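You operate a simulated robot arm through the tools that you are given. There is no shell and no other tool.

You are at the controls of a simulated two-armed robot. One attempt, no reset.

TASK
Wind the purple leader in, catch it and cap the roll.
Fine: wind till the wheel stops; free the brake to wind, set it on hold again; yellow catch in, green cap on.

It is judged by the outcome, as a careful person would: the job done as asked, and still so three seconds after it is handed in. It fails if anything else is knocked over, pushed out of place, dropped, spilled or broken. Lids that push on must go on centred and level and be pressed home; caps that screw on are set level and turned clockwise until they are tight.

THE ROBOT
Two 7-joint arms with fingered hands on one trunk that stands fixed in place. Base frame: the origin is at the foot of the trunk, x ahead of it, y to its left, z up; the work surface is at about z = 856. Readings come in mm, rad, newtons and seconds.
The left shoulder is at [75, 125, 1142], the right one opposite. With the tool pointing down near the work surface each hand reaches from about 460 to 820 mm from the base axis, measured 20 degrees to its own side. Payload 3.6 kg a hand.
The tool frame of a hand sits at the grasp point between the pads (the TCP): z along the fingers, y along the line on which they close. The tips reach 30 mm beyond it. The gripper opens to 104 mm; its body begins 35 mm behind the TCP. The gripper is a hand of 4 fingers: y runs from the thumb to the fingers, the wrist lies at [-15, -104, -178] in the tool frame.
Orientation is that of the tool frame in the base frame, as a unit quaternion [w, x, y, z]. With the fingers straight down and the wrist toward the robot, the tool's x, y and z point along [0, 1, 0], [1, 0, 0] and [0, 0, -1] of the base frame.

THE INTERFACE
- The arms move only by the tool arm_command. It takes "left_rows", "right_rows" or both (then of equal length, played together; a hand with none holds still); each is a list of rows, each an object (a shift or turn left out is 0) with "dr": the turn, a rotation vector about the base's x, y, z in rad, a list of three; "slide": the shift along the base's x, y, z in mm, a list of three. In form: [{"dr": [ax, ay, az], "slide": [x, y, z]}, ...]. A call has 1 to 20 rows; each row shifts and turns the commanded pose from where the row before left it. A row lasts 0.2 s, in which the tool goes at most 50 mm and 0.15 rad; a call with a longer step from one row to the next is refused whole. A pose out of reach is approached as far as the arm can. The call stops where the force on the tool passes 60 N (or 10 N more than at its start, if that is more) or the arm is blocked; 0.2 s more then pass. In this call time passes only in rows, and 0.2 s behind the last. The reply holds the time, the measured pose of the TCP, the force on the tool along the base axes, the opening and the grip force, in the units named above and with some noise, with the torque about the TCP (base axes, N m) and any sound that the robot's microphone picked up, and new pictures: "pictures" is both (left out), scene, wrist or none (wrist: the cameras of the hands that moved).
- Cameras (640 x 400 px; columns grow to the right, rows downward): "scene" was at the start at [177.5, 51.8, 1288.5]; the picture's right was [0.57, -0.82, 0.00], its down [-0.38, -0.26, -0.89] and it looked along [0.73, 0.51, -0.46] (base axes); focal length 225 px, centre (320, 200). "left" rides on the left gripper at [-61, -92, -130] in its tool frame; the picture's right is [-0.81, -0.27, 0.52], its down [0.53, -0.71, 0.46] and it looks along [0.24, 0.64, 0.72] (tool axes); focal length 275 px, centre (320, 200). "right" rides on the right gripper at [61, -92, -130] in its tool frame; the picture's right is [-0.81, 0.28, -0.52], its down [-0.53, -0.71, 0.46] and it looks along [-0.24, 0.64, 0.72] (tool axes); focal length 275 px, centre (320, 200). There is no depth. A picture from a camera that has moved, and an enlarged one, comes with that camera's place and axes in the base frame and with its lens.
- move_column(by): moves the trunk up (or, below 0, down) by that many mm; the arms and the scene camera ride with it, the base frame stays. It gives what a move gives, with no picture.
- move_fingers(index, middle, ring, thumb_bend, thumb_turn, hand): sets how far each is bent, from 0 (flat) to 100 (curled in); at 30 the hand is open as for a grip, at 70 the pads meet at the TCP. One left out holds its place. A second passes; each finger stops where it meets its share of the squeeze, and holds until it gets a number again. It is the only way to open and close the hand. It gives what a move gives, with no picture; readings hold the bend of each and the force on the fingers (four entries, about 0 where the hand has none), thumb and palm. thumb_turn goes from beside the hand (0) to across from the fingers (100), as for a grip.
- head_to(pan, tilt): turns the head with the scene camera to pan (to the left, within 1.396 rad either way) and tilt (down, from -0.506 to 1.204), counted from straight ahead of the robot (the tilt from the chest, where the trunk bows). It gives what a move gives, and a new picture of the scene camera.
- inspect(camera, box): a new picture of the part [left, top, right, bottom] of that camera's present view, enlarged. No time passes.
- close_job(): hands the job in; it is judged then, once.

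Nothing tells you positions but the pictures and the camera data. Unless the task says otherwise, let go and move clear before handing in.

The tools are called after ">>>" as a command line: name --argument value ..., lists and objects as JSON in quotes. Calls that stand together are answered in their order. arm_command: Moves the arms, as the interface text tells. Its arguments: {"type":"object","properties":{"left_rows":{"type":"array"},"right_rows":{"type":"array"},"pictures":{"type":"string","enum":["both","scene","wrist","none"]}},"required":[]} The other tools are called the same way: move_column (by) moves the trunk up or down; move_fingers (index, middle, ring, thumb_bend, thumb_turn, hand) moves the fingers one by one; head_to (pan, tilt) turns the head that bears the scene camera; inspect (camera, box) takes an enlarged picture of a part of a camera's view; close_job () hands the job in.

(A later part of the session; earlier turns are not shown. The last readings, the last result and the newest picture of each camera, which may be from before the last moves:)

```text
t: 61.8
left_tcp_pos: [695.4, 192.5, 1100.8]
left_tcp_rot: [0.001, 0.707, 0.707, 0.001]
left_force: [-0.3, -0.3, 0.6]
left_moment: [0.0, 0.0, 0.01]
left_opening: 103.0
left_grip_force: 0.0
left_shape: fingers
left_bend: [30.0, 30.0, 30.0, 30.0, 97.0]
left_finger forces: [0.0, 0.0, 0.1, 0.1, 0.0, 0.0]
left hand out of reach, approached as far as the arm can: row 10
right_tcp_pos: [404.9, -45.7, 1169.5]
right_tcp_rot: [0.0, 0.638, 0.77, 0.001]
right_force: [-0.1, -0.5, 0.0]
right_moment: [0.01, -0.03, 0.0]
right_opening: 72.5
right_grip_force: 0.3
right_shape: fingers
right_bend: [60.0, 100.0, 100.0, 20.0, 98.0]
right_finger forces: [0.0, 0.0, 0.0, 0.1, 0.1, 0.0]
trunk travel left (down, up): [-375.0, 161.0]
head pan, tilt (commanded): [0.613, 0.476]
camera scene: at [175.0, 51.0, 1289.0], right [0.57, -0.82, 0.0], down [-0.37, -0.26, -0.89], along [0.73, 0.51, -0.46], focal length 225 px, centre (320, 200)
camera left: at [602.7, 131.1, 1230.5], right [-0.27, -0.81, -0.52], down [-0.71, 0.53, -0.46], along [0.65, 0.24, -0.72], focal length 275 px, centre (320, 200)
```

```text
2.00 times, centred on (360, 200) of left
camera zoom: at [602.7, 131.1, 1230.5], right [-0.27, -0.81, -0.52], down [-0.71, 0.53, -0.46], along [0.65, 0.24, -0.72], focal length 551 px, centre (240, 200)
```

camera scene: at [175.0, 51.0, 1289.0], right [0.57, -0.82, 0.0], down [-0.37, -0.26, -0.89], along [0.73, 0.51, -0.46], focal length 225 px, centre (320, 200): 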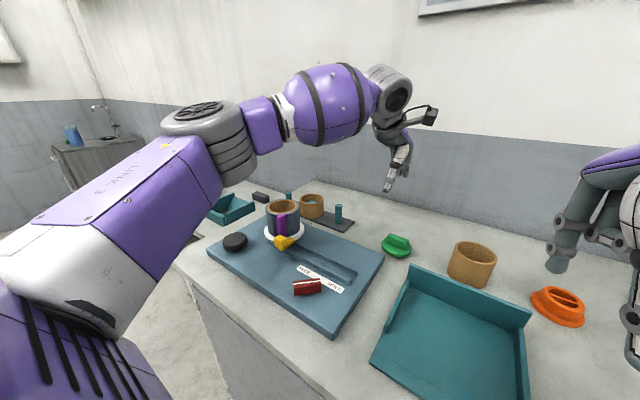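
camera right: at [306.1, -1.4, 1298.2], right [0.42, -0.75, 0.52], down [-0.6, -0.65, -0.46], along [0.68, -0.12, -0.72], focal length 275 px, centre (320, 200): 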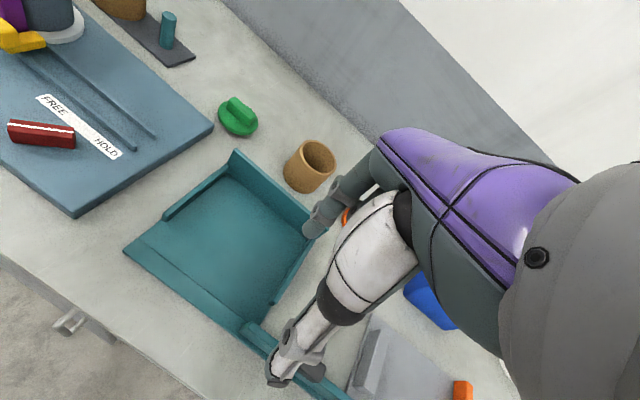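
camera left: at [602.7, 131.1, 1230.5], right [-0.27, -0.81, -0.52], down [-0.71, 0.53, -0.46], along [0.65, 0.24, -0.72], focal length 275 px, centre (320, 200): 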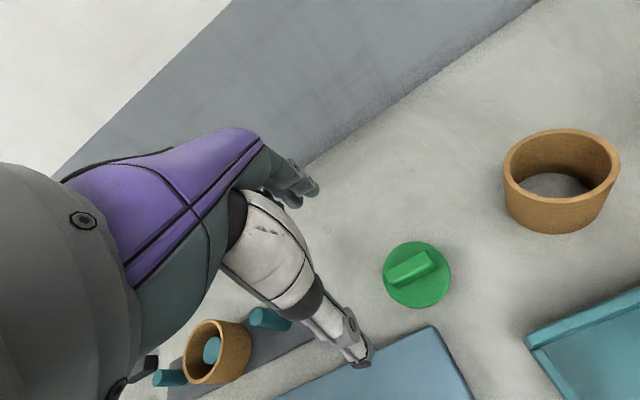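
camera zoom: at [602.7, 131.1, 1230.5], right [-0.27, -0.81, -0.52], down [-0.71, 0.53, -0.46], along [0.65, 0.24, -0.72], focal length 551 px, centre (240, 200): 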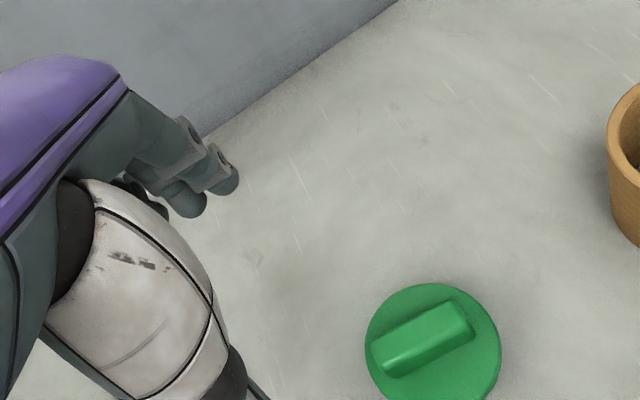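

The cap is at about [731, 168] with its grip bar along y. The arm hit its reach limit this high up, so I'll come down while moving the rest of the way.

>>> arm_command --left_rows '[{"slide": [0, -5, -25]}, {"slide": [0, -5, -25]}, {"slide": [5, -5, -25]}, {"slide": [8, -5, -25]}, {"slide": [10, -5, -20]}, {"slide": [10, -4, -10]}]' --pictures "both"

>>> inspect --camera "left" --box '[260, 160, 480, 360]'

>>> inspect --camera "scene" --box '[350, 190, 450, 270]'

```text
t: 63.2
left_tcp_pos: [711.5, 190.3, 992.3]
left_tcp_rot: [-0.001, 0.708, 0.706, 0.001]
left_force: [0.2, 0.6, 0.4]
left_moment: [0.0, 0.03, -0.01]
left_opening: 103.1
left_grip_force: 0.0
left_shape: fingers
left_bend: [30.0, 30.0, 30.0, 30.0, 97.0]
left_finger forces: [0.1, 0.0, 0.0, 0.1, 0.1, 0.0]
left hand out of reach, approached as far as the arm can: row 4, 5, 6
right_tcp_pos: [408.1, -43.3, 1168.3]
right_tcp_rot: [0.0, 0.638, 0.77, 0.0]
right_force: [0.5, -0.6, 1.1]
right_moment: [0.01, -0.03, -0.04]
right_opening: 72.4
right_grip_force: 0.1
right_shape: fingers
right_bend: [60.0, 100.0, 100.0, 20.0, 98.0]
right_finger forces: [0.1, 0.0, 0.1, 0.0, 0.1, 0.1]
trunk travel left (down, up): [-375.0, 161.0]
head pan, tilt (commanded): [0.613, 0.476]
camera scene: at [177.5, 51.9, 1288.5], right [0.57, -0.82, 0.0], down [-0.38, -0.26, -0.89], along [0.73, 0.51, -0.46], focal length 225 px, centre (320, 200)
camera left: at [620.1, 129.8, 1122.5], right [-0.28, -0.81, -0.52], down [-0.71, 0.54, -0.46], along [0.65, 0.24, -0.72], focal length 275 px, centre (320, 200)
```

scene: 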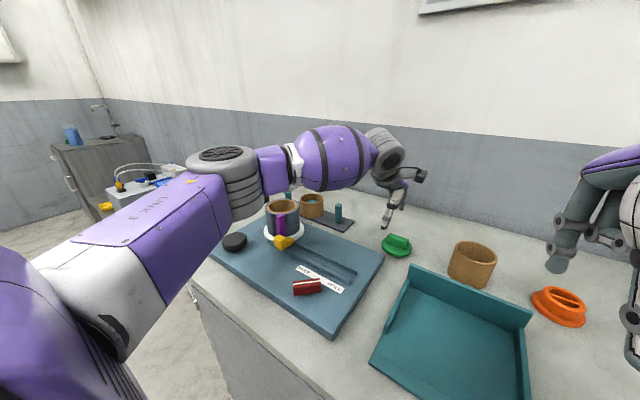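
left: 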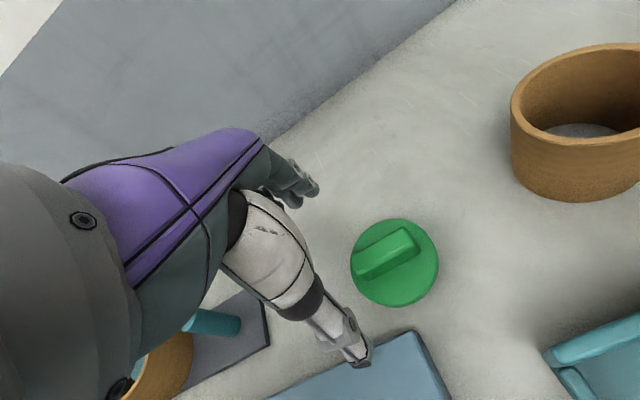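

```text
2.00 times, centred on (370, 260) of left
camera zoom: at [620.1, 129.8, 1122.5], right [-0.28, -0.81, -0.52], down [-0.71, 0.54, -0.46], along [0.65, 0.24, -0.72], focal length 551 px, centre (220, 80)
```

zoom: 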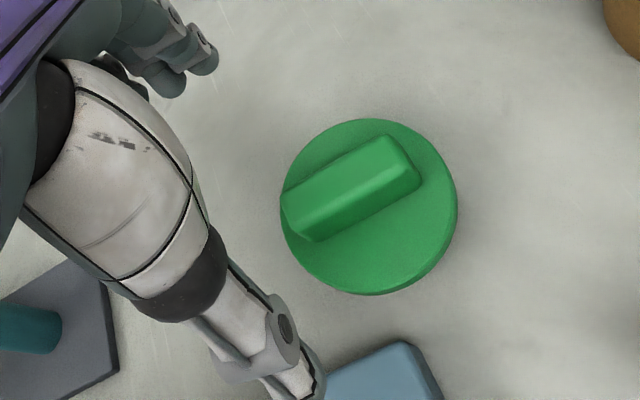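

```text
5.00 times, centred on (400, 230) of scene
camera zoom: at [177.5, 51.9, 1288.5], right [0.57, -0.82, 0.0], down [-0.38, -0.26, -0.89], along [0.73, 0.51, -0.46], focal length 1127 px, centre (-80, 50)
```

zoom: 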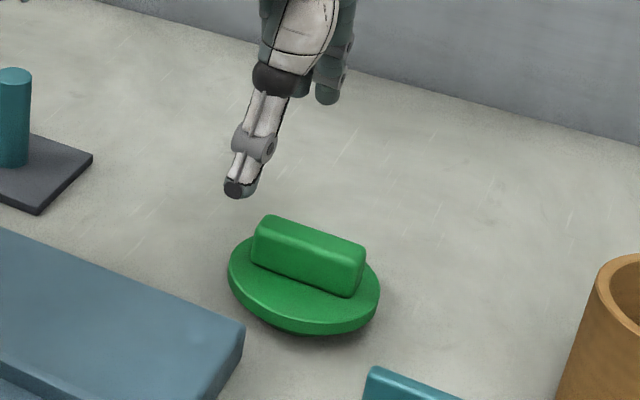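

At yaw 0 the left arm stops short at y ≈ 190, so the joints rather than the distance limit it. I'll turn the hand clockwise, which moves the wrist to the left, and try again.

>>> arm_command --left_rows '[{"dr": [0, 0, -0.12]}, {"dr": [0, 0, -0.12], "slide": [3, -5, 0]}, {"dr": [0, 0, -0.12], "slide": [4, -6, 0]}, {"dr": [0, 0, -0.12], "slide": [5, -6, 0]}, {"slide": [4, -6, 0]}]' --pictures "none"

```text
t: 64.4
left_tcp_pos: [716.6, 209.8, 998.5]
left_tcp_rot: [0.001, 0.856, 0.516, 0.001]
left_force: [0.2, 0.4, 0.4]
left_moment: [-0.01, 0.02, 0.02]
left_opening: 103.0
left_grip_force: 0.1
left_shape: fingers
left_bend: [30.0, 30.0, 30.0, 30.0, 97.0]
left_finger forces: [0.0, 0.1, 0.1, 0.1, 0.0, 0.0]
left hand out of reach, approached as far as the arm can: row 3, 4, 5
right_tcp_pos: [406.9, -43.9, 1168.3]
right_tcp_rot: [0.001, 0.638, 0.77, 0.0]
right_force: [0.0, 0.5, 0.0]
right_moment: [-0.01, -0.02, -0.01]
right_opening: 72.6
right_grip_force: 0.0
right_shape: fingers
right_bend: [60.0, 100.0, 100.0, 20.0, 98.0]
right_finger forces: [0.0, 0.1, 0.0, 0.0, 0.0, 0.0]
trunk travel left (down, up): [-375.0, 161.0]
head pan, tilt (commanded): [0.613, 0.476]
```

Turning clockwise made it worse, and reach improved when lower, so raising the trunk (higher shoulder) should help. I'll first undo the turn and then raise the trunk 120 mm.

>>> arm_command --left_rows '[{"dr": [0, 0, 0.12], "slide": [-10, 0, 0]}, {"dr": [0, 0, 0.12], "slide": [-10, 0, 0]}, {"dr": [0, 0, 0.12], "slide": [-5, -5, 0]}, {"dr": [0, 0, 0.12], "slide": [0, -5, 0]}]' --pictures "none"

>>> move_column --by 120

```text
t: 65.4
left_tcp_pos: [693.5, 199.6, 998.4]
left_tcp_rot: [-0.001, 0.709, 0.705, 0.0]
left_force: [-0.7, -0.6, -1.0]
left_moment: [-0.02, 0.02, -0.01]
left_opening: 103.2
left_grip_force: 0.0
left_shape: fingers
left_bend: [30.0, 30.0, 30.0, 30.0, 97.0]
left_finger forces: [0.0, 0.0, 0.0, 0.0, 0.0, 0.1]
right_tcp_pos: [407.5, -45.0, 1167.6]
right_tcp_rot: [0.0, 0.638, 0.77, 0.0]
right_force: [0.4, 0.0, -0.4]
right_moment: [-0.02, -0.02, 0.0]
right_opening: 72.5
right_grip_force: 0.0
right_shape: fingers
right_bend: [60.0, 100.0, 100.0, 20.0, 98.0]
right_finger forces: [0.1, 0.0, 0.0, 0.1, 0.0, 0.0]
trunk travel left (down, up): [-375.0, 161.0]
head pan, tilt (commanded): [0.613, 0.476]
```

```text
t: 66.9
left_tcp_pos: [686.8, 200.0, 1182.3]
left_tcp_rot: [0.032, 0.708, 0.704, 0.032]
left_force: [-0.1, 0.4, 0.4]
left_moment: [0.03, 0.03, 0.01]
left_opening: 103.0
left_grip_force: 0.0
left_shape: fingers
left_bend: [30.0, 30.0, 30.0, 30.0, 97.0]
left_finger forces: [0.1, 0.1, 0.0, 0.1, 0.1, 0.0]
right_tcp_pos: [410.2, -44.0, 1285.3]
right_tcp_rot: [-0.001, 0.638, 0.77, -0.001]
right_force: [0.9, -0.5, -0.5]
right_moment: [0.0, 0.06, -0.01]
right_opening: 72.5
right_grip_force: 0.0
right_shape: fingers
right_bend: [60.0, 100.0, 100.0, 20.0, 98.0]
right_finger forces: [0.0, 0.0, 0.1, 0.1, 0.1, 0.0]
trunk travel left (down, up): [-495.0, 41.0]
head pan, tilt (commanded): [0.613, 0.476]
```

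The trunk rose but the left hand also rose further and tilted about 5°. I'll level the tool again and come down over the cap.

>>> arm_command --left_rows '[{"dr": [0, 0.045, 0], "slide": [0, 0, -15]}, {"dr": [0, 0.045, 0], "slide": [0, 0, -25]}, {"slide": [0, 0, -30]}, {"slide": [0, -5, -30]}, {"slide": [0, -5, -30]}, {"slide": [5, -5, -30]}, {"slide": [5, -5, -20]}]' --pictures "none"

```text
t: 68.5
left_tcp_pos: [658.0, 202.8, 1020.1]
left_tcp_rot: [0.002, 0.709, 0.705, 0.001]
left_force: [0.2, -0.8, -0.2]
left_moment: [-0.02, -0.01, 0.0]
left_opening: 103.0
left_grip_force: 0.2
left_shape: fingers
left_bend: [30.0, 30.0, 30.0, 30.0, 97.0]
left_finger forces: [0.0, 0.1, 0.0, 0.1, 0.1, 0.0]
left hand out of reach, approached as far as the arm can: row 1, 2, 5, 6, 7
right_tcp_pos: [407.6, -45.4, 1287.7]
right_tcp_rot: [-0.001, 0.637, 0.771, -0.001]
right_force: [0.4, 0.3, 0.9]
right_moment: [0.0, 0.0, -0.01]
right_opening: 72.4
right_grip_force: 0.1
right_shape: fingers
right_bend: [60.0, 100.0, 100.0, 20.0, 98.0]
right_finger forces: [0.1, 0.1, 0.0, 0.0, 0.1, 0.1]
trunk travel left (down, up): [-495.0, 41.0]
head pan, tilt (commanded): [0.613, 0.476]
```

The higher shoulder did not help; the limit looks like a sideways joint limit of the arm's present posture. I'll lower the trunk back, retract the left hand toward the robot and approach the cap along a straighter line from the front.

>>> arm_command --left_rows '[{"slide": [-30, 0, 20]}, {"slide": [-40, 0, 20]}, {"slide": [-40, 0, 20]}, {"slide": [-40, 0, 10]}, {"slide": [-40, 0, 10]}]' --pictures "none"

>>> move_column --by -120

>>> arm_command --left_rows '[{"slide": [0, -20, 20]}, {"slide": [0, -20, 20]}, {"slide": [0, -20, 10]}, {"slide": [0, -10, 10]}]' --pictures "scene"

```text
t: 69.7
left_tcp_pos: [467.5, 202.0, 1100.9]
left_tcp_rot: [0.002, 0.71, 0.705, 0.002]
left_force: [-0.7, 0.1, 0.0]
left_moment: [-0.01, -0.02, 0.0]
left_opening: 103.2
left_grip_force: 0.0
left_shape: fingers
left_bend: [30.0, 30.0, 30.0, 30.0, 97.0]
left_finger forces: [0.0, 0.0, 0.0, 0.0, 0.1, 0.1]
right_tcp_pos: [407.0, -44.4, 1287.8]
right_tcp_rot: [0.001, 0.638, 0.77, 0.001]
right_force: [-0.4, 0.0, -0.6]
right_moment: [-0.02, -0.03, -0.01]
right_opening: 72.4
right_grip_force: 0.0
right_shape: fingers
right_bend: [60.0, 100.0, 100.0, 20.0, 98.0]
right_finger forces: [0.1, 0.0, 0.0, 0.1, 0.0, 0.1]
trunk travel left (down, up): [-495.0, 41.0]
head pan, tilt (commanded): [0.613, 0.476]
```

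```text
t: 71.2
left_tcp_pos: [468.5, 201.8, 981.3]
left_tcp_rot: [0.002, 0.708, 0.706, 0.001]
left_force: [-0.6, -0.3, 0.8]
left_moment: [-0.02, -0.01, 0.01]
left_opening: 103.0
left_grip_force: 0.1
left_shape: fingers
left_bend: [30.0, 30.0, 30.0, 30.0, 97.0]
left_finger forces: [0.1, 0.1, 0.0, 0.1, 0.0, 0.0]
right_tcp_pos: [406.3, -43.6, 1168.1]
right_tcp_rot: [0.0, 0.638, 0.77, 0.0]
right_force: [-0.6, 0.2, 0.3]
right_moment: [-0.02, 0.0, 0.02]
right_opening: 72.6
right_grip_force: 0.1
right_shape: fingers
right_bend: [60.0, 100.0, 100.0, 20.0, 98.0]
right_finger forces: [0.1, 0.1, 0.0, 0.0, 0.0, 0.0]
trunk travel left (down, up): [-375.0, 161.0]
head pan, tilt (commanded): [0.613, 0.476]
```

```text
t: 72.2
left_tcp_pos: [468.1, 131.4, 1040.2]
left_tcp_rot: [0.001, 0.708, 0.706, 0.001]
left_force: [0.3, 0.6, -0.3]
left_moment: [0.02, -0.02, -0.01]
left_opening: 103.2
left_grip_force: 0.1
left_shape: fingers
left_bend: [30.0, 30.0, 30.0, 30.0, 97.0]
left_finger forces: [0.1, 0.0, 0.0, 0.0, 0.1, 0.1]
right_tcp_pos: [406.7, -43.0, 1167.0]
right_tcp_rot: [0.0, 0.638, 0.77, 0.0]
right_force: [-0.9, 0.2, -0.3]
right_moment: [-0.01, 0.02, 0.0]
right_opening: 72.5
right_grip_force: 0.0
right_shape: fingers
right_bend: [60.0, 100.0, 100.0, 20.0, 98.0]
right_finger forces: [0.0, 0.0, 0.0, 0.0, 0.1, 0.0]
trunk travel left (down, up): [-375.0, 161.0]
head pan, tilt (commanded): [0.613, 0.476]
camera scene: at [177.3, 51.8, 1288.6], right [0.57, -0.82, 0.0], down [-0.37, -0.26, -0.89], along [0.73, 0.51, -0.46], focal length 225 px, centre (320, 200)
```

scene: 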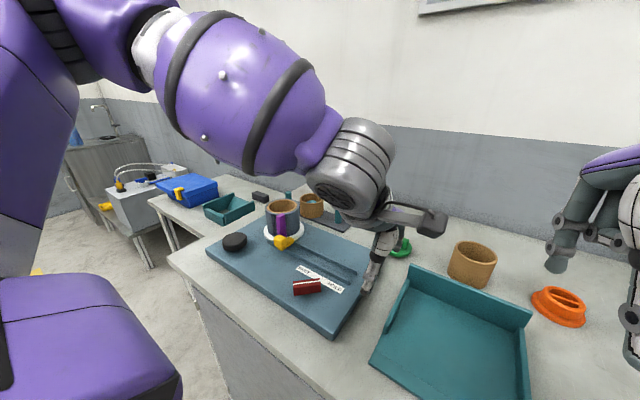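

The left arm now reaches y = 131 without trouble. I'll go forward toward the cap from here.

>>> arm_command --left_rows '[{"slide": [30, 0, 0]}, {"slide": [35, 5, 0]}, {"slide": [35, 5, 0]}, {"slide": [35, 5, -5]}, {"slide": [30, 5, -5]}, {"slide": [30, 5, -10]}, {"slide": [25, 4, -10]}]' --pictures "scene"

```text
t: 73.8
left_tcp_pos: [691.4, 159.9, 1012.1]
left_tcp_rot: [0.0, 0.708, 0.706, 0.001]
left_force: [0.1, -0.5, -0.7]
left_moment: [-0.02, 0.02, 0.01]
left_opening: 103.1
left_grip_force: 0.1
left_shape: fingers
left_bend: [30.0, 30.0, 30.0, 30.0, 97.0]
left_finger forces: [0.0, 0.1, 0.0, 0.0, 0.0, 0.0]
right_tcp_pos: [408.8, -43.2, 1167.3]
right_tcp_rot: [-0.001, 0.637, 0.771, -0.001]
right_force: [0.6, 1.1, 0.2]
right_moment: [-0.04, 0.0, 0.0]
right_opening: 72.5
right_grip_force: 0.1
right_shape: fingers
right_bend: [60.0, 100.0, 100.0, 20.0, 98.0]
right_finger forces: [0.0, 0.0, 0.0, 0.0, 0.1, 0.0]
trunk travel left (down, up): [-375.0, 161.0]
head pan, tilt (commanded): [0.613, 0.476]
camera scene: at [178.6, 52.2, 1288.3], right [0.57, -0.82, 0.0], down [-0.38, -0.26, -0.89], along [0.73, 0.51, -0.46], focal length 225 px, centre (320, 200)
```

scene: 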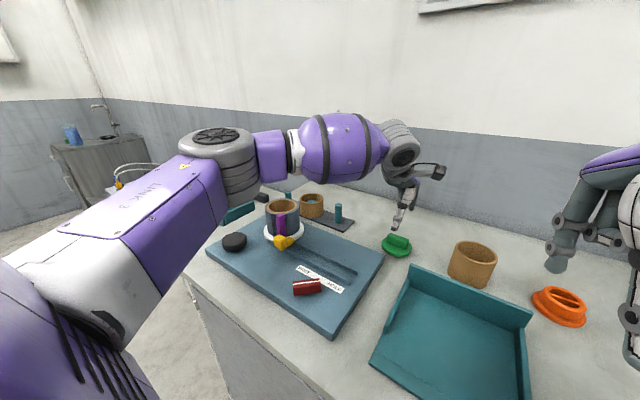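

That approach works: [691, 160, 1012] with no reach warning. I'll continue over the cap and check the alignment.

>>> arm_command --left_rows '[{"slide": [12, 1, -12]}, {"slide": [12, 1, -14]}, {"slide": [8, 1, -14]}, {"slide": [6, 0, -10]}]' --pictures "both"

>>> inspect --camera "left" --box '[240, 140, 440, 340]'

>>> inspect --camera "scene" --box '[350, 180, 450, 280]'

```text
t: 74.8
left_tcp_pos: [702.1, 172.0, 992.1]
left_tcp_rot: [0.001, 0.708, 0.706, 0.001]
left_force: [-0.2, -0.9, 0.3]
left_moment: [0.02, 0.01, 0.0]
left_opening: 103.3
left_grip_force: 0.0
left_shape: fingers
left_bend: [30.0, 30.0, 30.0, 30.0, 97.0]
left_finger forces: [0.0, 0.1, 0.0, 0.1, 0.0, 0.0]
left hand out of reach, approached as far as the arm can: row 1, 2, 3, 4
right_tcp_pos: [408.3, -43.7, 1168.3]
right_tcp_rot: [0.0, 0.638, 0.77, -0.001]
right_force: [0.9, -0.5, -1.1]
right_moment: [0.03, 0.05, -0.02]
right_opening: 72.4
right_grip_force: 0.0
right_shape: fingers
right_bend: [60.0, 100.0, 100.0, 20.0, 98.0]
right_finger forces: [0.0, 0.0, 0.0, 0.0, 0.0, 0.0]
trunk travel left (down, up): [-375.0, 161.0]
head pan, tilt (commanded): [0.613, 0.476]
camera scene: at [177.5, 51.8, 1288.5], right [0.57, -0.82, 0.0], down [-0.37, -0.26, -0.89], along [0.73, 0.51, -0.46], focal length 225 px, centre (320, 200)
camera left: at [610.3, 111.1, 1121.1], right [-0.28, -0.81, -0.52], down [-0.71, 0.53, -0.46], along [0.65, 0.24, -0.72], focal length 275 px, centre (320, 200)
```

scene: 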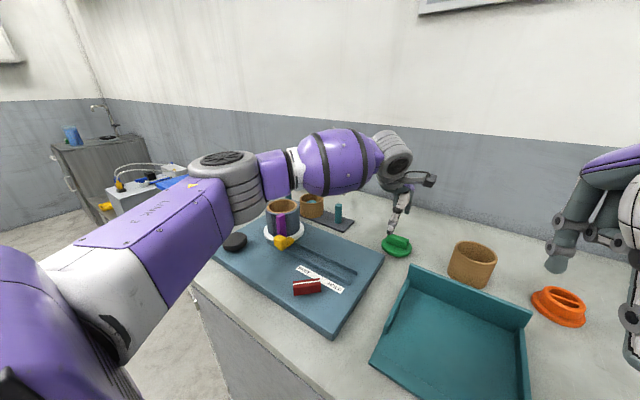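
left: 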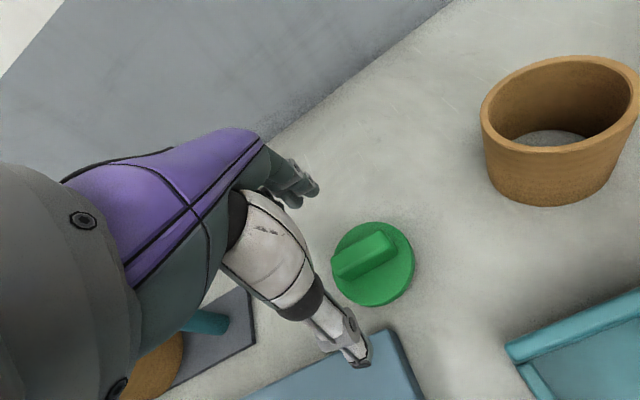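

```text
2.00 times, centred on (340, 240) of left
camera zoom: at [610.3, 111.1, 1121.1], right [-0.28, -0.81, -0.52], down [-0.71, 0.53, -0.46], along [0.65, 0.24, -0.72], focal length 551 px, centre (280, 120)
```

zoom: 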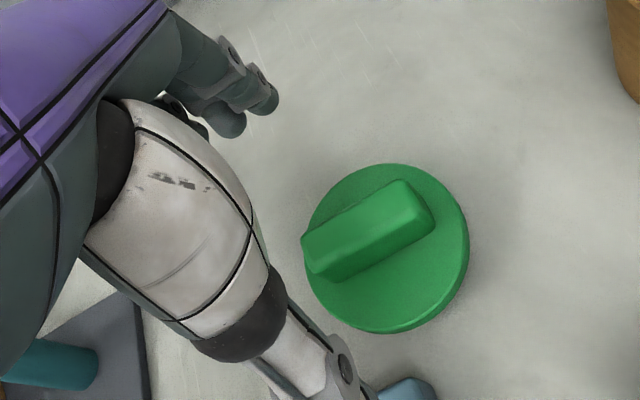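

```text
4.00 times, centred on (400, 230) of scene
camera zoom: at [177.5, 51.8, 1288.5], right [0.57, -0.82, 0.0], down [-0.37, -0.26, -0.89], along [0.73, 0.51, -0.46], focal length 901 px, centre (0, 80)
```

zoom: 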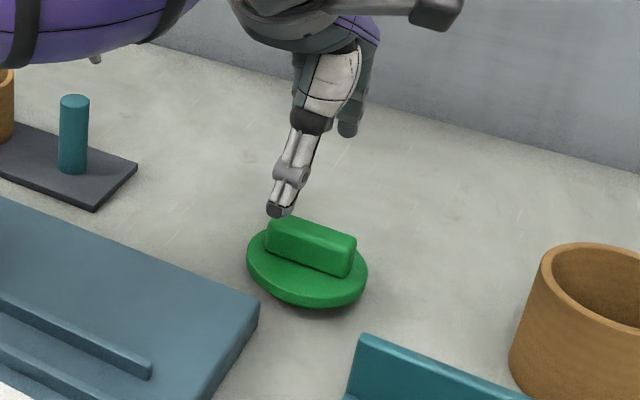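

Even from this side the arm stops near x = 702 at yaw 0. I'll test whether it reaches further out at larger y, to understand what the limit is.

>>> arm_command --left_rows '[{"slide": [0, 25, 5]}, {"slide": [0, 30, 0]}, {"slide": [0, 30, 0]}, {"slide": [10, 10, 0]}, {"slide": [10, 0, 0]}, {"slide": [10, 0, 0]}]' --pictures "none"

```text
t: 76.2
left_tcp_pos: [732.7, 267.6, 997.5]
left_tcp_rot: [0.001, 0.709, 0.705, 0.001]
left_force: [0.5, 0.2, 0.6]
left_moment: [0.02, 0.0, -0.03]
left_opening: 103.1
left_grip_force: 0.1
left_shape: fingers
left_bend: [30.0, 30.0, 30.0, 30.0, 97.0]
left_finger forces: [0.0, 0.2, 0.0, 0.0, 0.1, 0.0]
right_tcp_pos: [408.5, -43.0, 1168.5]
right_tcp_rot: [0.0, 0.638, 0.77, 0.0]
right_force: [0.0, -0.2, -0.7]
right_moment: [0.02, -0.02, 0.0]
right_opening: 72.3
right_grip_force: 0.0
right_shape: fingers
right_bend: [60.0, 100.0, 100.0, 20.0, 98.0]
right_finger forces: [0.0, 0.0, 0.1, 0.0, 0.0, 0.1]
trunk travel left (down, up): [-375.0, 161.0]
head pan, tilt (commanded): [0.613, 0.476]
```

At [733, 268] there is no problem, so the limit is sideways. The open fingers extend 50 mm beyond the TCP, so I can stand at x ≈ 695 with the fingers behind the bar and draw the cap in as the hand closes; I'll try going down there.

>>> arm_command --left_rows '[{"slide": [-10, -20, 0]}, {"slide": [-15, -30, -5]}, {"slide": [-10, -30, -10]}, {"slide": [-5, -18, -10]}, {"slide": [0, 0, -20]}, {"slide": [0, 0, -20]}]' --pictures "both"

>>> inspect --camera "left" --box '[220, 120, 420, 320]'

>>> inspect --camera "scene" --box '[350, 180, 450, 280]'

```text
t: 77.6
left_tcp_pos: [689.7, 168.9, 932.6]
left_tcp_rot: [0.001, 0.709, 0.705, 0.001]
left_force: [0.3, -0.2, 0.5]
left_moment: [-0.01, 0.04, -0.01]
left_opening: 103.3
left_grip_force: 0.0
left_shape: fingers
left_bend: [30.0, 30.0, 30.0, 30.0, 97.0]
left_finger forces: [0.0, 0.0, 0.0, 0.0, 0.0, 0.0]
right_tcp_pos: [406.8, -42.9, 1167.1]
right_tcp_rot: [0.0, 0.638, 0.77, -0.001]
right_force: [-0.5, 0.5, -0.6]
right_moment: [0.0, 0.0, -0.03]
right_opening: 72.5
right_grip_force: 0.1
right_shape: fingers
right_bend: [60.0, 100.0, 100.0, 20.0, 98.0]
right_finger forces: [0.0, 0.0, 0.0, 0.0, 0.0, 0.1]
trunk travel left (down, up): [-375.0, 161.0]
head pan, tilt (commanded): [0.613, 0.476]
camera scene: at [177.8, 51.9, 1288.5], right [0.57, -0.82, 0.0], down [-0.38, -0.26, -0.89], along [0.73, 0.51, -0.46], focal length 225 px, centre (320, 200)
camera left: at [597.8, 108.9, 1061.6], right [-0.28, -0.81, -0.52], down [-0.71, 0.54, -0.46], along [0.65, 0.24, -0.72], focal length 275 px, centre (320, 200)
```

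scene: 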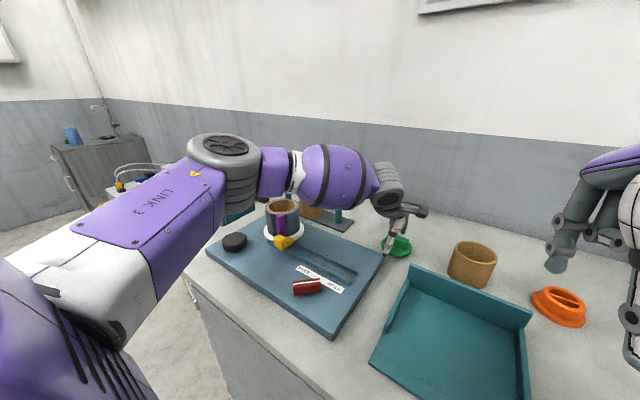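
left: 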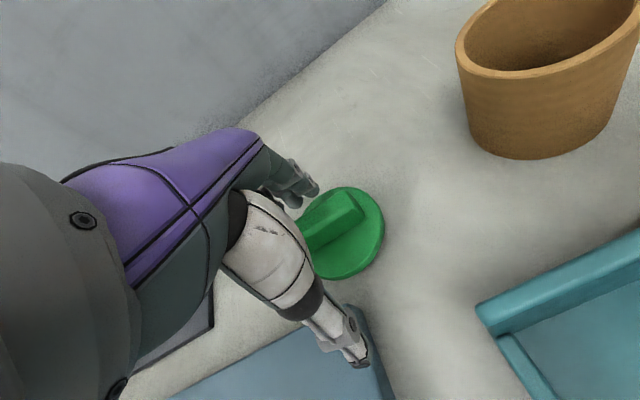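

```text
2.00 times, centred on (320, 220) of left
camera zoom: at [597.8, 108.9, 1061.6], right [-0.28, -0.81, -0.52], down [-0.71, 0.54, -0.46], along [0.65, 0.24, -0.72], focal length 551 px, centre (320, 160)
```

zoom: 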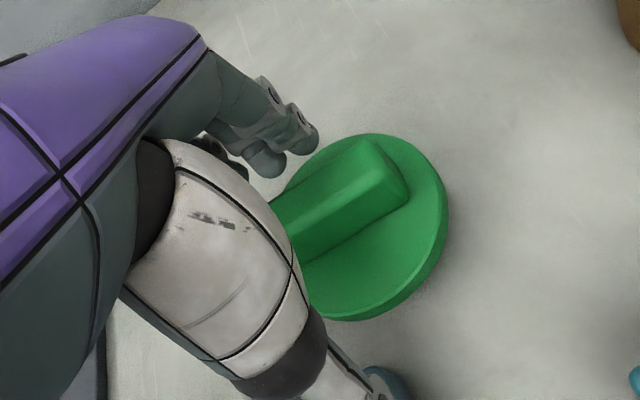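

```text
4.00 times, centred on (400, 230) of scene
camera zoom: at [177.8, 51.9, 1288.5], right [0.57, -0.82, 0.0], down [-0.38, -0.26, -0.89], along [0.73, 0.51, -0.46], focal length 901 px, centre (0, 80)
```

zoom: 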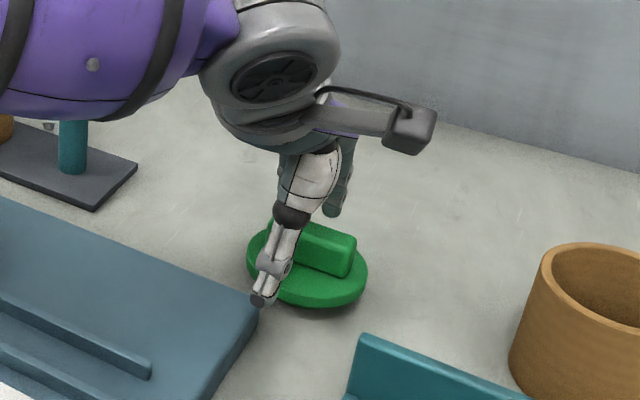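

Both cameras agree on the cap centre at [723.5, 167] with the bar from x = 714 to 734 and its top at z ≈ 904. I'll shift a little right so the thumb clears the board's corner, then go down with the fingers behind the bar.

>>> arm_command --left_rows '[{"slide": [2, -6, 0]}, {"slide": [2, -5, 0]}, {"slide": [0, 0, -8]}, {"slide": [0, 0, -7]}, {"slide": [0, 0, -6]}]' --pictures "both"

>>> inspect --camera "left" --box '[220, 120, 420, 320]'

>>> inspect --camera "scene" --box '[350, 200, 430, 280]'

```text
t: 78.8
left_tcp_pos: [693.3, 162.0, 911.2]
left_tcp_rot: [0.002, 0.709, 0.705, 0.002]
left_force: [0.4, 0.2, 0.8]
left_moment: [0.02, -0.04, 0.03]
left_opening: 103.1
left_grip_force: 0.4
left_shape: fingers
left_bend: [30.0, 30.0, 30.0, 30.0, 97.0]
left_finger forces: [0.4, 0.1, 0.1, 0.1, 0.0, 0.0]
left hand out of reach, approached as far as the arm can: row 3
right_tcp_pos: [408.2, -44.1, 1167.5]
right_tcp_rot: [0.0, 0.638, 0.77, 0.0]
right_force: [-0.6, -1.0, -0.5]
right_moment: [-0.01, -0.01, -0.05]
right_opening: 72.3
right_grip_force: 0.1
right_shape: fingers
right_bend: [60.0, 100.0, 100.0, 20.0, 98.0]
right_finger forces: [0.0, 0.1, 0.1, 0.0, 0.1, 0.1]
trunk travel left (down, up): [-375.0, 161.0]
head pan, tilt (commanded): [0.613, 0.476]
camera scene: at [177.6, 51.8, 1288.5], right [0.57, -0.82, 0.0], down [-0.38, -0.26, -0.89], along [0.73, 0.51, -0.46], focal length 225 px, centre (320, 200)
camera left: at [602.1, 101.3, 1040.7], right [-0.28, -0.81, -0.52], down [-0.71, 0.53, -0.46], along [0.65, 0.24, -0.72], focal length 275 px, centre (320, 200)
```

scene: 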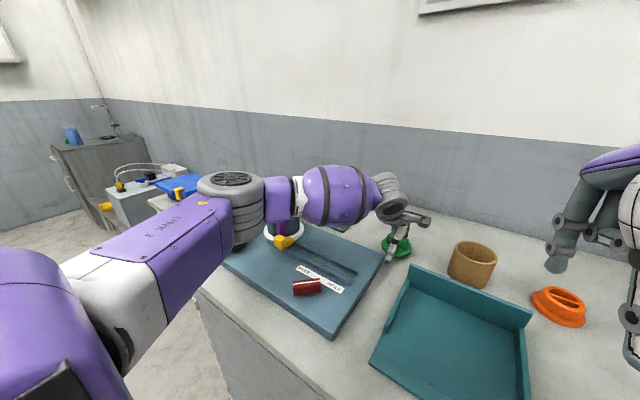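
left: 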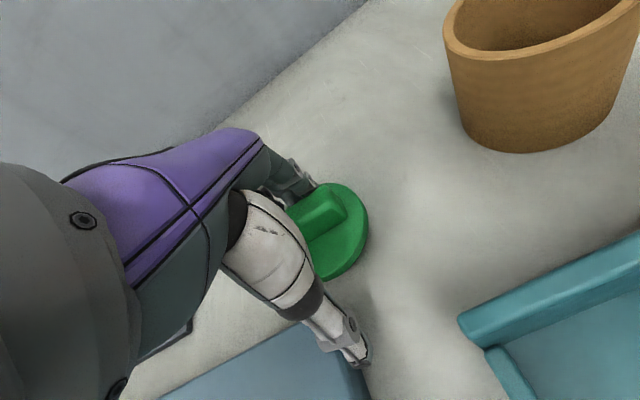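

```text
2.00 times, centred on (320, 220) of left
camera zoom: at [602.1, 101.3, 1040.7], right [-0.28, -0.81, -0.52], down [-0.71, 0.53, -0.46], along [0.65, 0.24, -0.72], focal length 551 px, centre (320, 160)
```

zoom: 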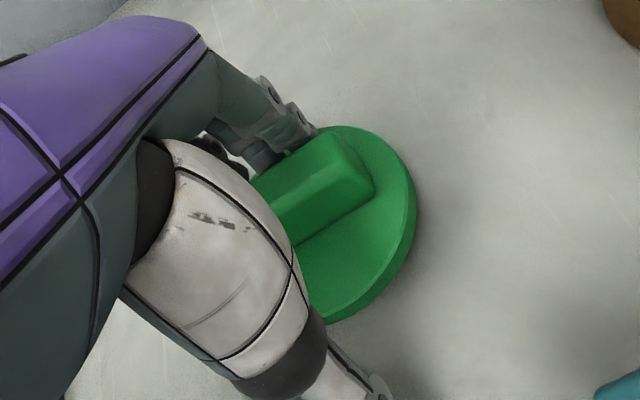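

```text
5.00 times, centred on (390, 240) of scene
camera zoom: at [177.6, 51.8, 1288.5], right [0.57, -0.82, 0.0], down [-0.38, -0.26, -0.89], along [0.73, 0.51, -0.46], focal length 1127 px, centre (-30, 0)
```

zoom: 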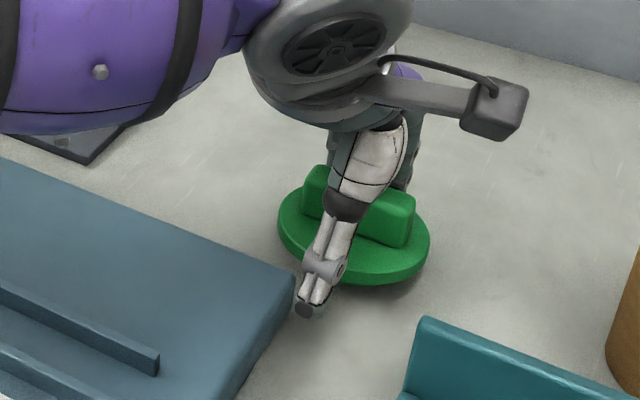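

The fingers are behind the bar, but dragging the cap 30 mm toward me would bring its disc into the board's corner. Instead I'll lift a little, tilt the hand about 7° forward to gain reach, and grip the bar where it stands.

>>> arm_command --left_rows '[{"slide": [0, 0, 12]}, {"slide": [0, 0, 13]}, {"dr": [0, -0.06, 0], "slide": [6, 0, 5]}, {"dr": [0, -0.06, 0], "slide": [8, -1, 0]}, {"slide": [6, -1, 0]}]' --pictures "none"

```text
t: 80.0
left_tcp_pos: [714.9, 160.5, 941.2]
left_tcp_rot: [0.044, 0.706, 0.705, 0.044]
left_force: [-0.4, 0.2, -1.2]
left_moment: [-0.01, -0.01, -0.05]
left_opening: 102.9
left_grip_force: 0.0
left_shape: fingers
left_bend: [30.0, 30.0, 30.0, 30.0, 97.0]
left_finger forces: [0.1, 0.1, 0.0, 0.0, 0.0, 0.0]
right_tcp_pos: [407.5, -43.8, 1166.9]
right_tcp_rot: [0.0, 0.638, 0.77, 0.0]
right_force: [-0.7, -0.3, 0.4]
right_moment: [-0.01, -0.02, 0.01]
right_opening: 72.6
right_grip_force: 0.1
right_shape: fingers
right_bend: [60.0, 100.0, 100.0, 20.0, 98.0]
right_finger forces: [0.0, 0.0, 0.1, 0.0, 0.0, 0.0]
trunk travel left (down, up): [-375.0, 161.0]
head pan, tilt (commanded): [0.613, 0.476]
```

Reach is fine with the small forward tilt: TCP is at [715, 160.5, 941]. Now down beside the bar.

>>> arm_command --left_rows '[{"slide": [0, 0, -9]}, {"slide": [0, 0, -9]}, {"slide": [0, 0, -8]}]' --pictures "both"

>>> inspect --camera "left" --box '[220, 120, 420, 320]'

>>> inspect --camera "scene" --box '[350, 200, 430, 280]'

```text
t: 80.8
left_tcp_pos: [714.0, 166.0, 915.1]
left_tcp_rot: [0.043, 0.708, 0.704, 0.043]
left_force: [-0.4, -0.8, -0.7]
left_moment: [0.02, 0.02, 0.01]
left_opening: 103.6
left_grip_force: 0.1
left_shape: fingers
left_bend: [30.0, 30.0, 30.0, 30.0, 97.0]
left_finger forces: [0.0, 0.0, 0.1, 0.0, 0.1, 0.0]
left hand out of reach, approached as far as the arm can: row 1
right_tcp_pos: [408.5, -43.3, 1168.6]
right_tcp_rot: [0.0, 0.638, 0.77, 0.0]
right_force: [0.7, -0.4, -0.6]
right_moment: [0.0, -0.02, 0.03]
right_opening: 72.7
right_grip_force: 0.0
right_shape: fingers
right_bend: [60.0, 100.0, 100.0, 20.0, 98.0]
right_finger forces: [0.0, 0.0, 0.1, 0.1, 0.0, 0.2]
trunk travel left (down, up): [-375.0, 161.0]
head pan, tilt (commanded): [0.613, 0.476]
camera scene: at [177.6, 51.9, 1288.5], right [0.57, -0.82, 0.0], down [-0.38, -0.26, -0.89], along [0.73, 0.51, -0.46], focal length 225 px, centre (320, 200)
camera left: at [607.0, 104.2, 1032.7], right [-0.21, -0.81, -0.55], down [-0.65, 0.54, -0.54], along [0.73, 0.24, -0.64], focal length 275 px, centre (320, 200)
```

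scene: 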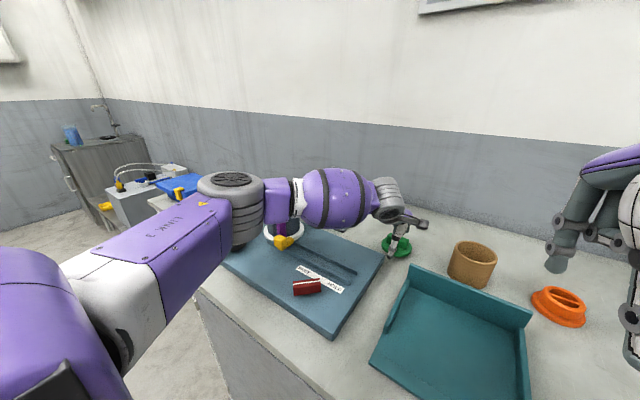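
left: 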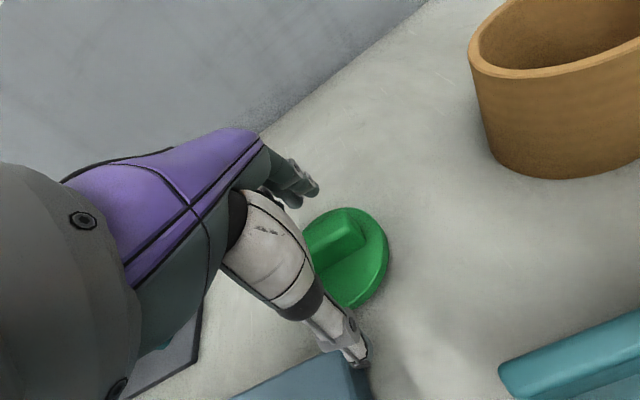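

```text
2.00 times, centred on (320, 220) of left
camera zoom: at [607.0, 104.2, 1032.7], right [-0.21, -0.81, -0.55], down [-0.65, 0.54, -0.54], along [0.73, 0.24, -0.64], focal length 551 px, centre (320, 160)
```

zoom: 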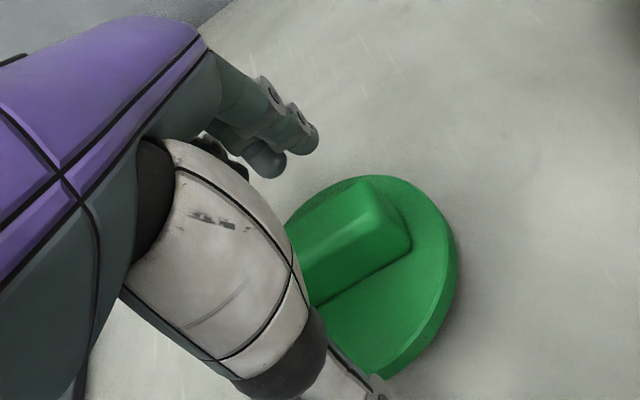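

```text
5.00 times, centred on (390, 240) of scene
camera zoom: at [177.6, 51.9, 1288.5], right [0.57, -0.82, 0.0], down [-0.38, -0.26, -0.89], along [0.73, 0.51, -0.46], focal length 1127 px, centre (-30, 0)
```

zoom: 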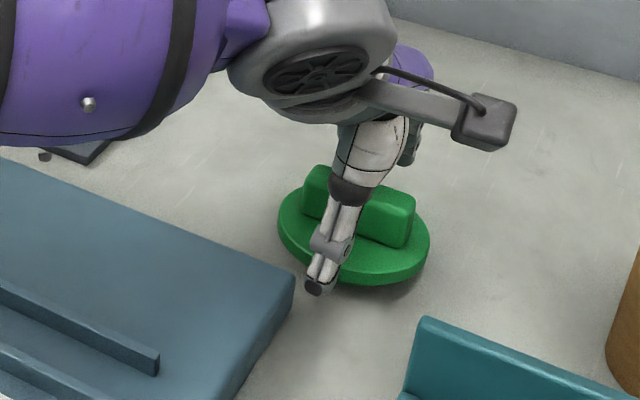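

The fingers stand beyond the bar and the thumb in front of it. I'll close thumb, index and middle finger onto the bar, leaving the ring finger back since it is past the bar's end.

>>> move_fingers --hand "left" --index 66 --middle 66 --ring 40 --thumb_bend 74

>>> inspect --camera "left" --box '[220, 120, 420, 320]'

>>> inspect --camera "scene" --box '[350, 200, 430, 280]'

```text
t: 81.8
left_tcp_pos: [714.6, 164.6, 915.5]
left_tcp_rot: [0.044, 0.707, 0.704, 0.043]
left_force: [0.4, 0.4, 0.0]
left_moment: [0.0, -0.02, 0.0]
left_opening: 17.6
left_grip_force: 7.1
left_shape: fingers
left_bend: [61.0, 64.0, 40.0, 67.0, 96.0]
left_finger forces: [4.7, 2.8, 0.0, 0.0, 7.3, 0.0]
right_tcp_pos: [407.3, -43.3, 1166.7]
right_tcp_rot: [0.0, 0.638, 0.77, 0.0]
right_force: [-0.3, 0.6, 0.0]
right_moment: [-0.01, -0.02, 0.01]
right_opening: 72.4
right_grip_force: 0.0
right_shape: fingers
right_bend: [60.0, 100.0, 100.0, 20.0, 98.0]
right_finger forces: [0.0, 0.0, 0.0, 0.0, 0.0, 0.0]
trunk travel left (down, up): [-375.0, 161.0]
head pan, tilt (commanded): [0.613, 0.476]
```

```text
2.00 times, centred on (320, 220) of left
camera zoom: at [606.8, 103.9, 1032.8], right [-0.21, -0.81, -0.55], down [-0.65, 0.54, -0.54], along [0.73, 0.24, -0.64], focal length 551 px, centre (320, 160)
```

zoom: 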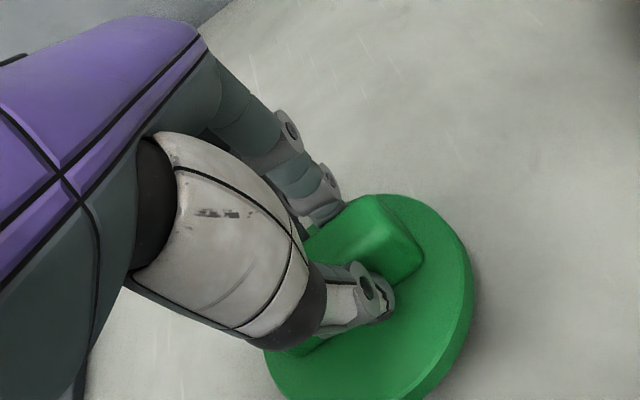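

```text
5.00 times, centred on (390, 240) of scene
camera zoom: at [177.5, 51.8, 1288.5], right [0.57, -0.82, 0.0], down [-0.38, -0.26, -0.89], along [0.73, 0.51, -0.46], focal length 1127 px, centre (-30, 0)
```

zoom: 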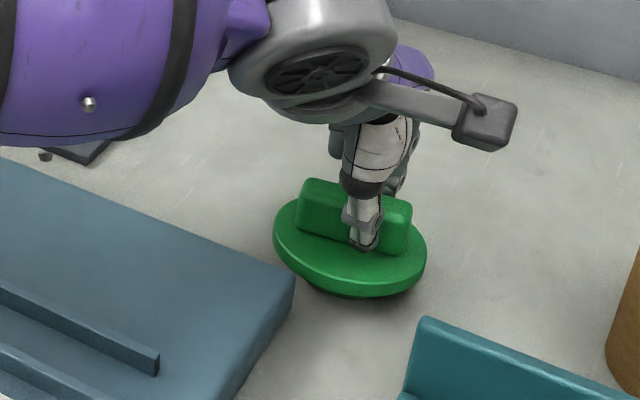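

The bar is held between thumb, index and middle finger at about 7 N. I'll firm up the grip before lifting.

>>> move_fingers --hand "left" --index 82 --middle 84 --thumb_bend 88

>>> inspect --camera "left" --box '[220, 120, 420, 320]'

```text
t: 82.8
left_tcp_pos: [713.9, 164.6, 915.4]
left_tcp_rot: [0.044, 0.708, 0.704, 0.044]
left_force: [-0.1, 0.9, -0.9]
left_moment: [0.01, 0.02, 0.02]
left_opening: 16.8
left_grip_force: 23.8
left_shape: fingers
left_bend: [57.0, 67.0, 40.0, 73.0, 91.0]
left_finger forces: [16.1, 7.8, 0.0, 0.1, 23.8, 0.0]
right_tcp_pos: [408.8, -44.1, 1167.2]
right_tcp_rot: [0.0, 0.638, 0.77, 0.0]
right_force: [-0.9, 0.2, 0.7]
right_moment: [0.03, 0.02, -0.01]
right_opening: 72.7
right_grip_force: 0.1
right_shape: fingers
right_bend: [60.0, 100.0, 100.0, 20.0, 98.0]
right_finger forces: [0.1, 0.0, 0.1, 0.1, 0.0, 0.0]
trunk travel left (down, up): [-375.0, 161.0]
head pan, tilt (commanded): [0.613, 0.476]
```

```text
2.00 times, centred on (320, 220) of left
camera zoom: at [606.8, 103.9, 1032.8], right [-0.21, -0.81, -0.55], down [-0.65, 0.54, -0.54], along [0.73, 0.24, -0.64], focal length 551 px, centre (320, 160)
```

zoom: 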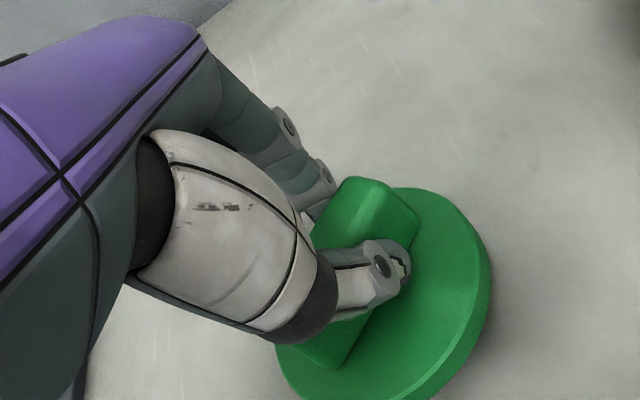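

The bar turned slightly in the grip but is now held at about 24 N. I'll lift a little and check that the cap comes up level.

>>> arm_command --left_rows '[{"slide": [0, 0, 6]}, {"slide": [0, 2, 8]}, {"slide": [0, 3, 12]}, {"slide": [0, 4, 14]}]' --pictures "wrist"

>>> inspect --camera "left" --box '[220, 120, 420, 320]'

>>> inspect --camera "scene" --box '[350, 190, 440, 280]'

```text
t: 83.8
left_tcp_pos: [713.5, 173.6, 955.4]
left_tcp_rot: [0.044, 0.708, 0.704, 0.043]
left_force: [0.0, 0.7, -0.7]
left_moment: [0.0, 0.01, 0.03]
left_opening: 16.8
left_grip_force: 23.9
left_shape: fingers
left_bend: [57.0, 72.0, 40.0, 73.0, 91.0]
left_finger forces: [16.1, 7.8, 0.1, 0.0, 23.8, 0.0]
right_tcp_pos: [407.4, -44.6, 1167.6]
right_tcp_rot: [-0.001, 0.638, 0.77, 0.0]
right_force: [0.1, -0.5, -0.2]
right_moment: [0.0, -0.01, 0.0]
right_opening: 72.6
right_grip_force: 0.0
right_shape: fingers
right_bend: [60.0, 100.0, 100.0, 20.0, 98.0]
right_finger forces: [0.0, 0.1, 0.0, 0.1, 0.0, 0.0]
trunk travel left (down, up): [-375.0, 161.0]
head pan, tilt (commanded): [0.613, 0.476]
camera left: at [606.1, 112.5, 1072.5], right [-0.21, -0.81, -0.55], down [-0.65, 0.54, -0.54], along [0.73, 0.24, -0.64], focal length 275 px, centre (320, 200)
```

left: 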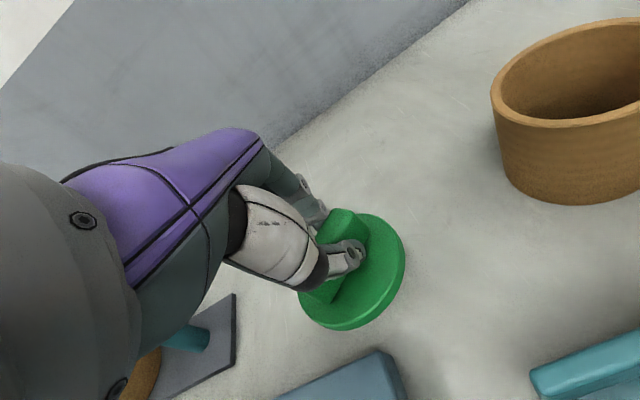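

```text
2.00 times, centred on (320, 220) of left
camera zoom: at [606.1, 112.5, 1072.5], right [-0.21, -0.81, -0.55], down [-0.65, 0.54, -0.54], along [0.73, 0.24, -0.64], focal length 551 px, centre (320, 160)
```

zoom: 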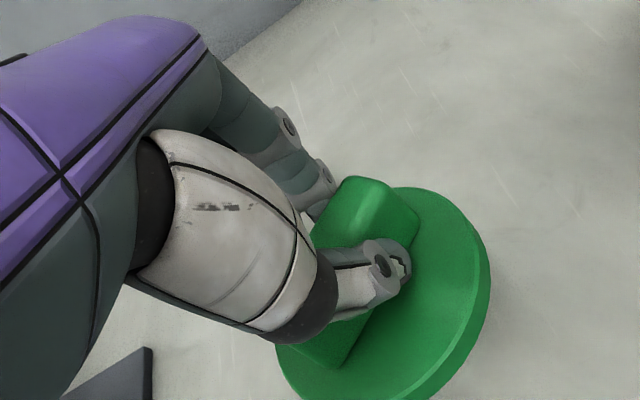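

```text
4.44 times, centred on (395, 235) of scene
camera zoom: at [177.3, 51.7, 1288.6], right [0.57, -0.82, 0.0], down [-0.37, -0.26, -0.89], along [0.73, 0.51, -0.46], focal length 1002 px, centre (-13, 44)
```

zoom: 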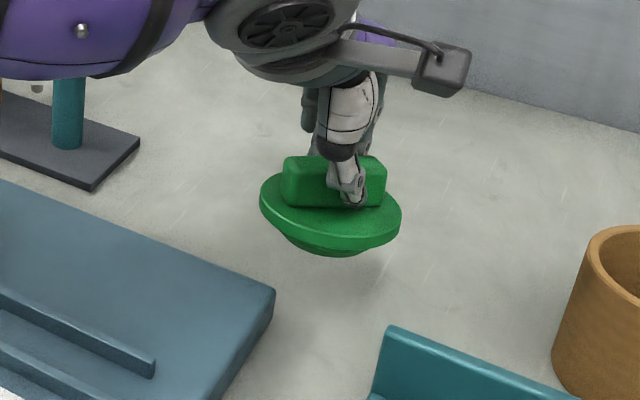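

The cap came up level and is steady in the grip. I'll take a closer look at its underside for threads and check its tilt.

>>> inspect --camera "scene" --box '[380, 215, 416, 250]'

>>> inspect --camera "right" --box '[150, 60, 350, 200]'

```text
11.43 times, centred on (398, 232) of scene
camera zoom: at [177.3, 51.7, 1288.6], right [0.57, -0.82, 0.0], down [-0.37, -0.26, -0.89], along [0.73, 0.51, -0.46], focal length 2575 px, centre (-571, -171)
```

zoom: 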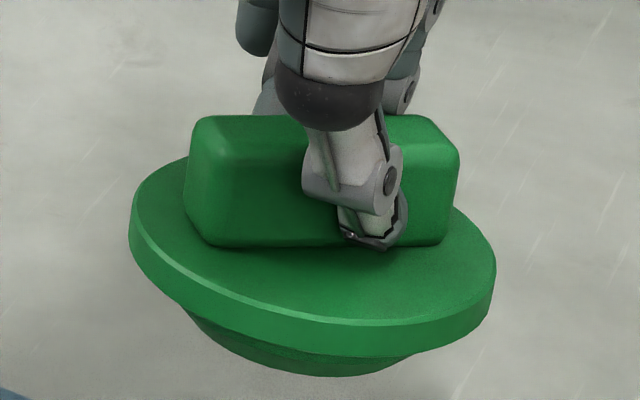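

```text
2.86 times, centred on (250, 130) of right
camera zoom: at [306.5, -0.5, 1297.8], right [0.42, -0.75, 0.52], down [-0.6, -0.66, -0.46], along [0.68, -0.12, -0.72], focal length 786 px, centre (520, 400)
```

zoom: 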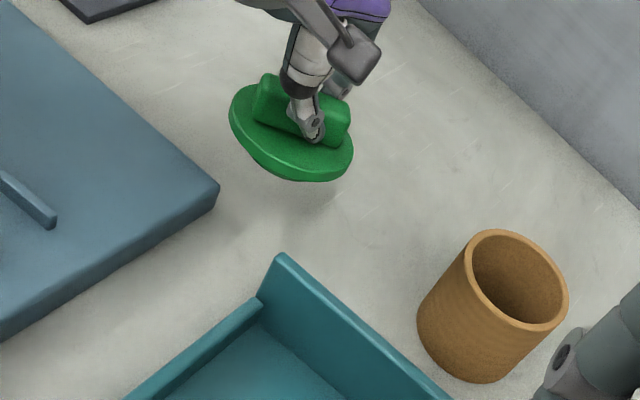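

The plug is smooth and tapered, so this is a push-in cap. It sits twisted and about 8° tilted in my grip, so I'll set it down on the free table behind the board near [728, 245], where the arm reaches easily, and take a cleaner hold.

>>> arm_command --left_rows '[{"slide": [3, 15, 0]}, {"slide": [3, 16, 0], "dr": [0, -0.035, 0]}, {"slide": [3, 16, 0], "dr": [0, -0.035, 0]}, {"slide": [3, 16, 0], "dr": [0, -0.035, 0]}, {"slide": [3, 13, -5], "dr": [0, -0.035, 0]}]' --pictures "none"

>>> inspect --camera "scene" --box '[350, 180, 420, 250]'

```text
t: 85.0
left_tcp_pos: [729.4, 250.3, 950.1]
left_tcp_rot: [0.093, 0.703, 0.699, 0.094]
left_force: [0.3, 0.4, -0.5]
left_moment: [0.02, -0.04, 0.03]
left_opening: 16.8
left_grip_force: 24.1
left_shape: fingers
left_bend: [57.0, 72.0, 40.0, 73.0, 91.0]
left_finger forces: [16.2, 7.7, 0.0, 0.1, 23.8, 0.0]
right_tcp_pos: [408.7, -44.4, 1168.1]
right_tcp_rot: [0.0, 0.638, 0.77, -0.001]
right_force: [-0.4, -0.3, 0.3]
right_moment: [0.05, 0.02, 0.01]
right_opening: 72.6
right_grip_force: 0.1
right_shape: fingers
right_bend: [60.0, 100.0, 100.0, 20.0, 98.0]
right_finger forces: [0.0, 0.0, 0.0, 0.0, 0.0, 0.0]
trunk travel left (down, up): [-375.0, 161.0]
head pan, tilt (commanded): [0.613, 0.476]
```

```text
5.71 times, centred on (385, 215) of scene
camera zoom: at [177.7, 52.0, 1288.5], right [0.57, -0.82, 0.0], down [-0.38, -0.26, -0.89], along [0.73, 0.51, -0.46], focal length 1288 px, centre (-51, 114)
```

zoom: 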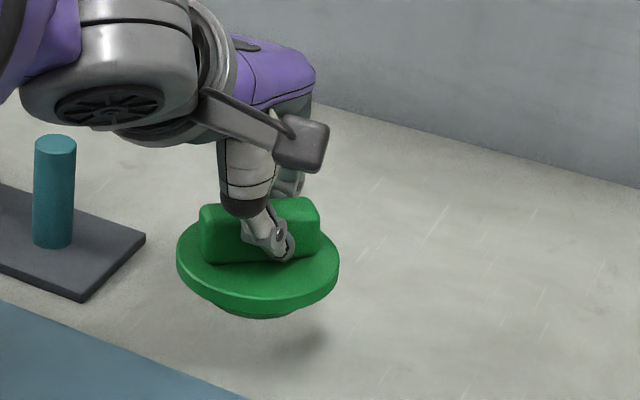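

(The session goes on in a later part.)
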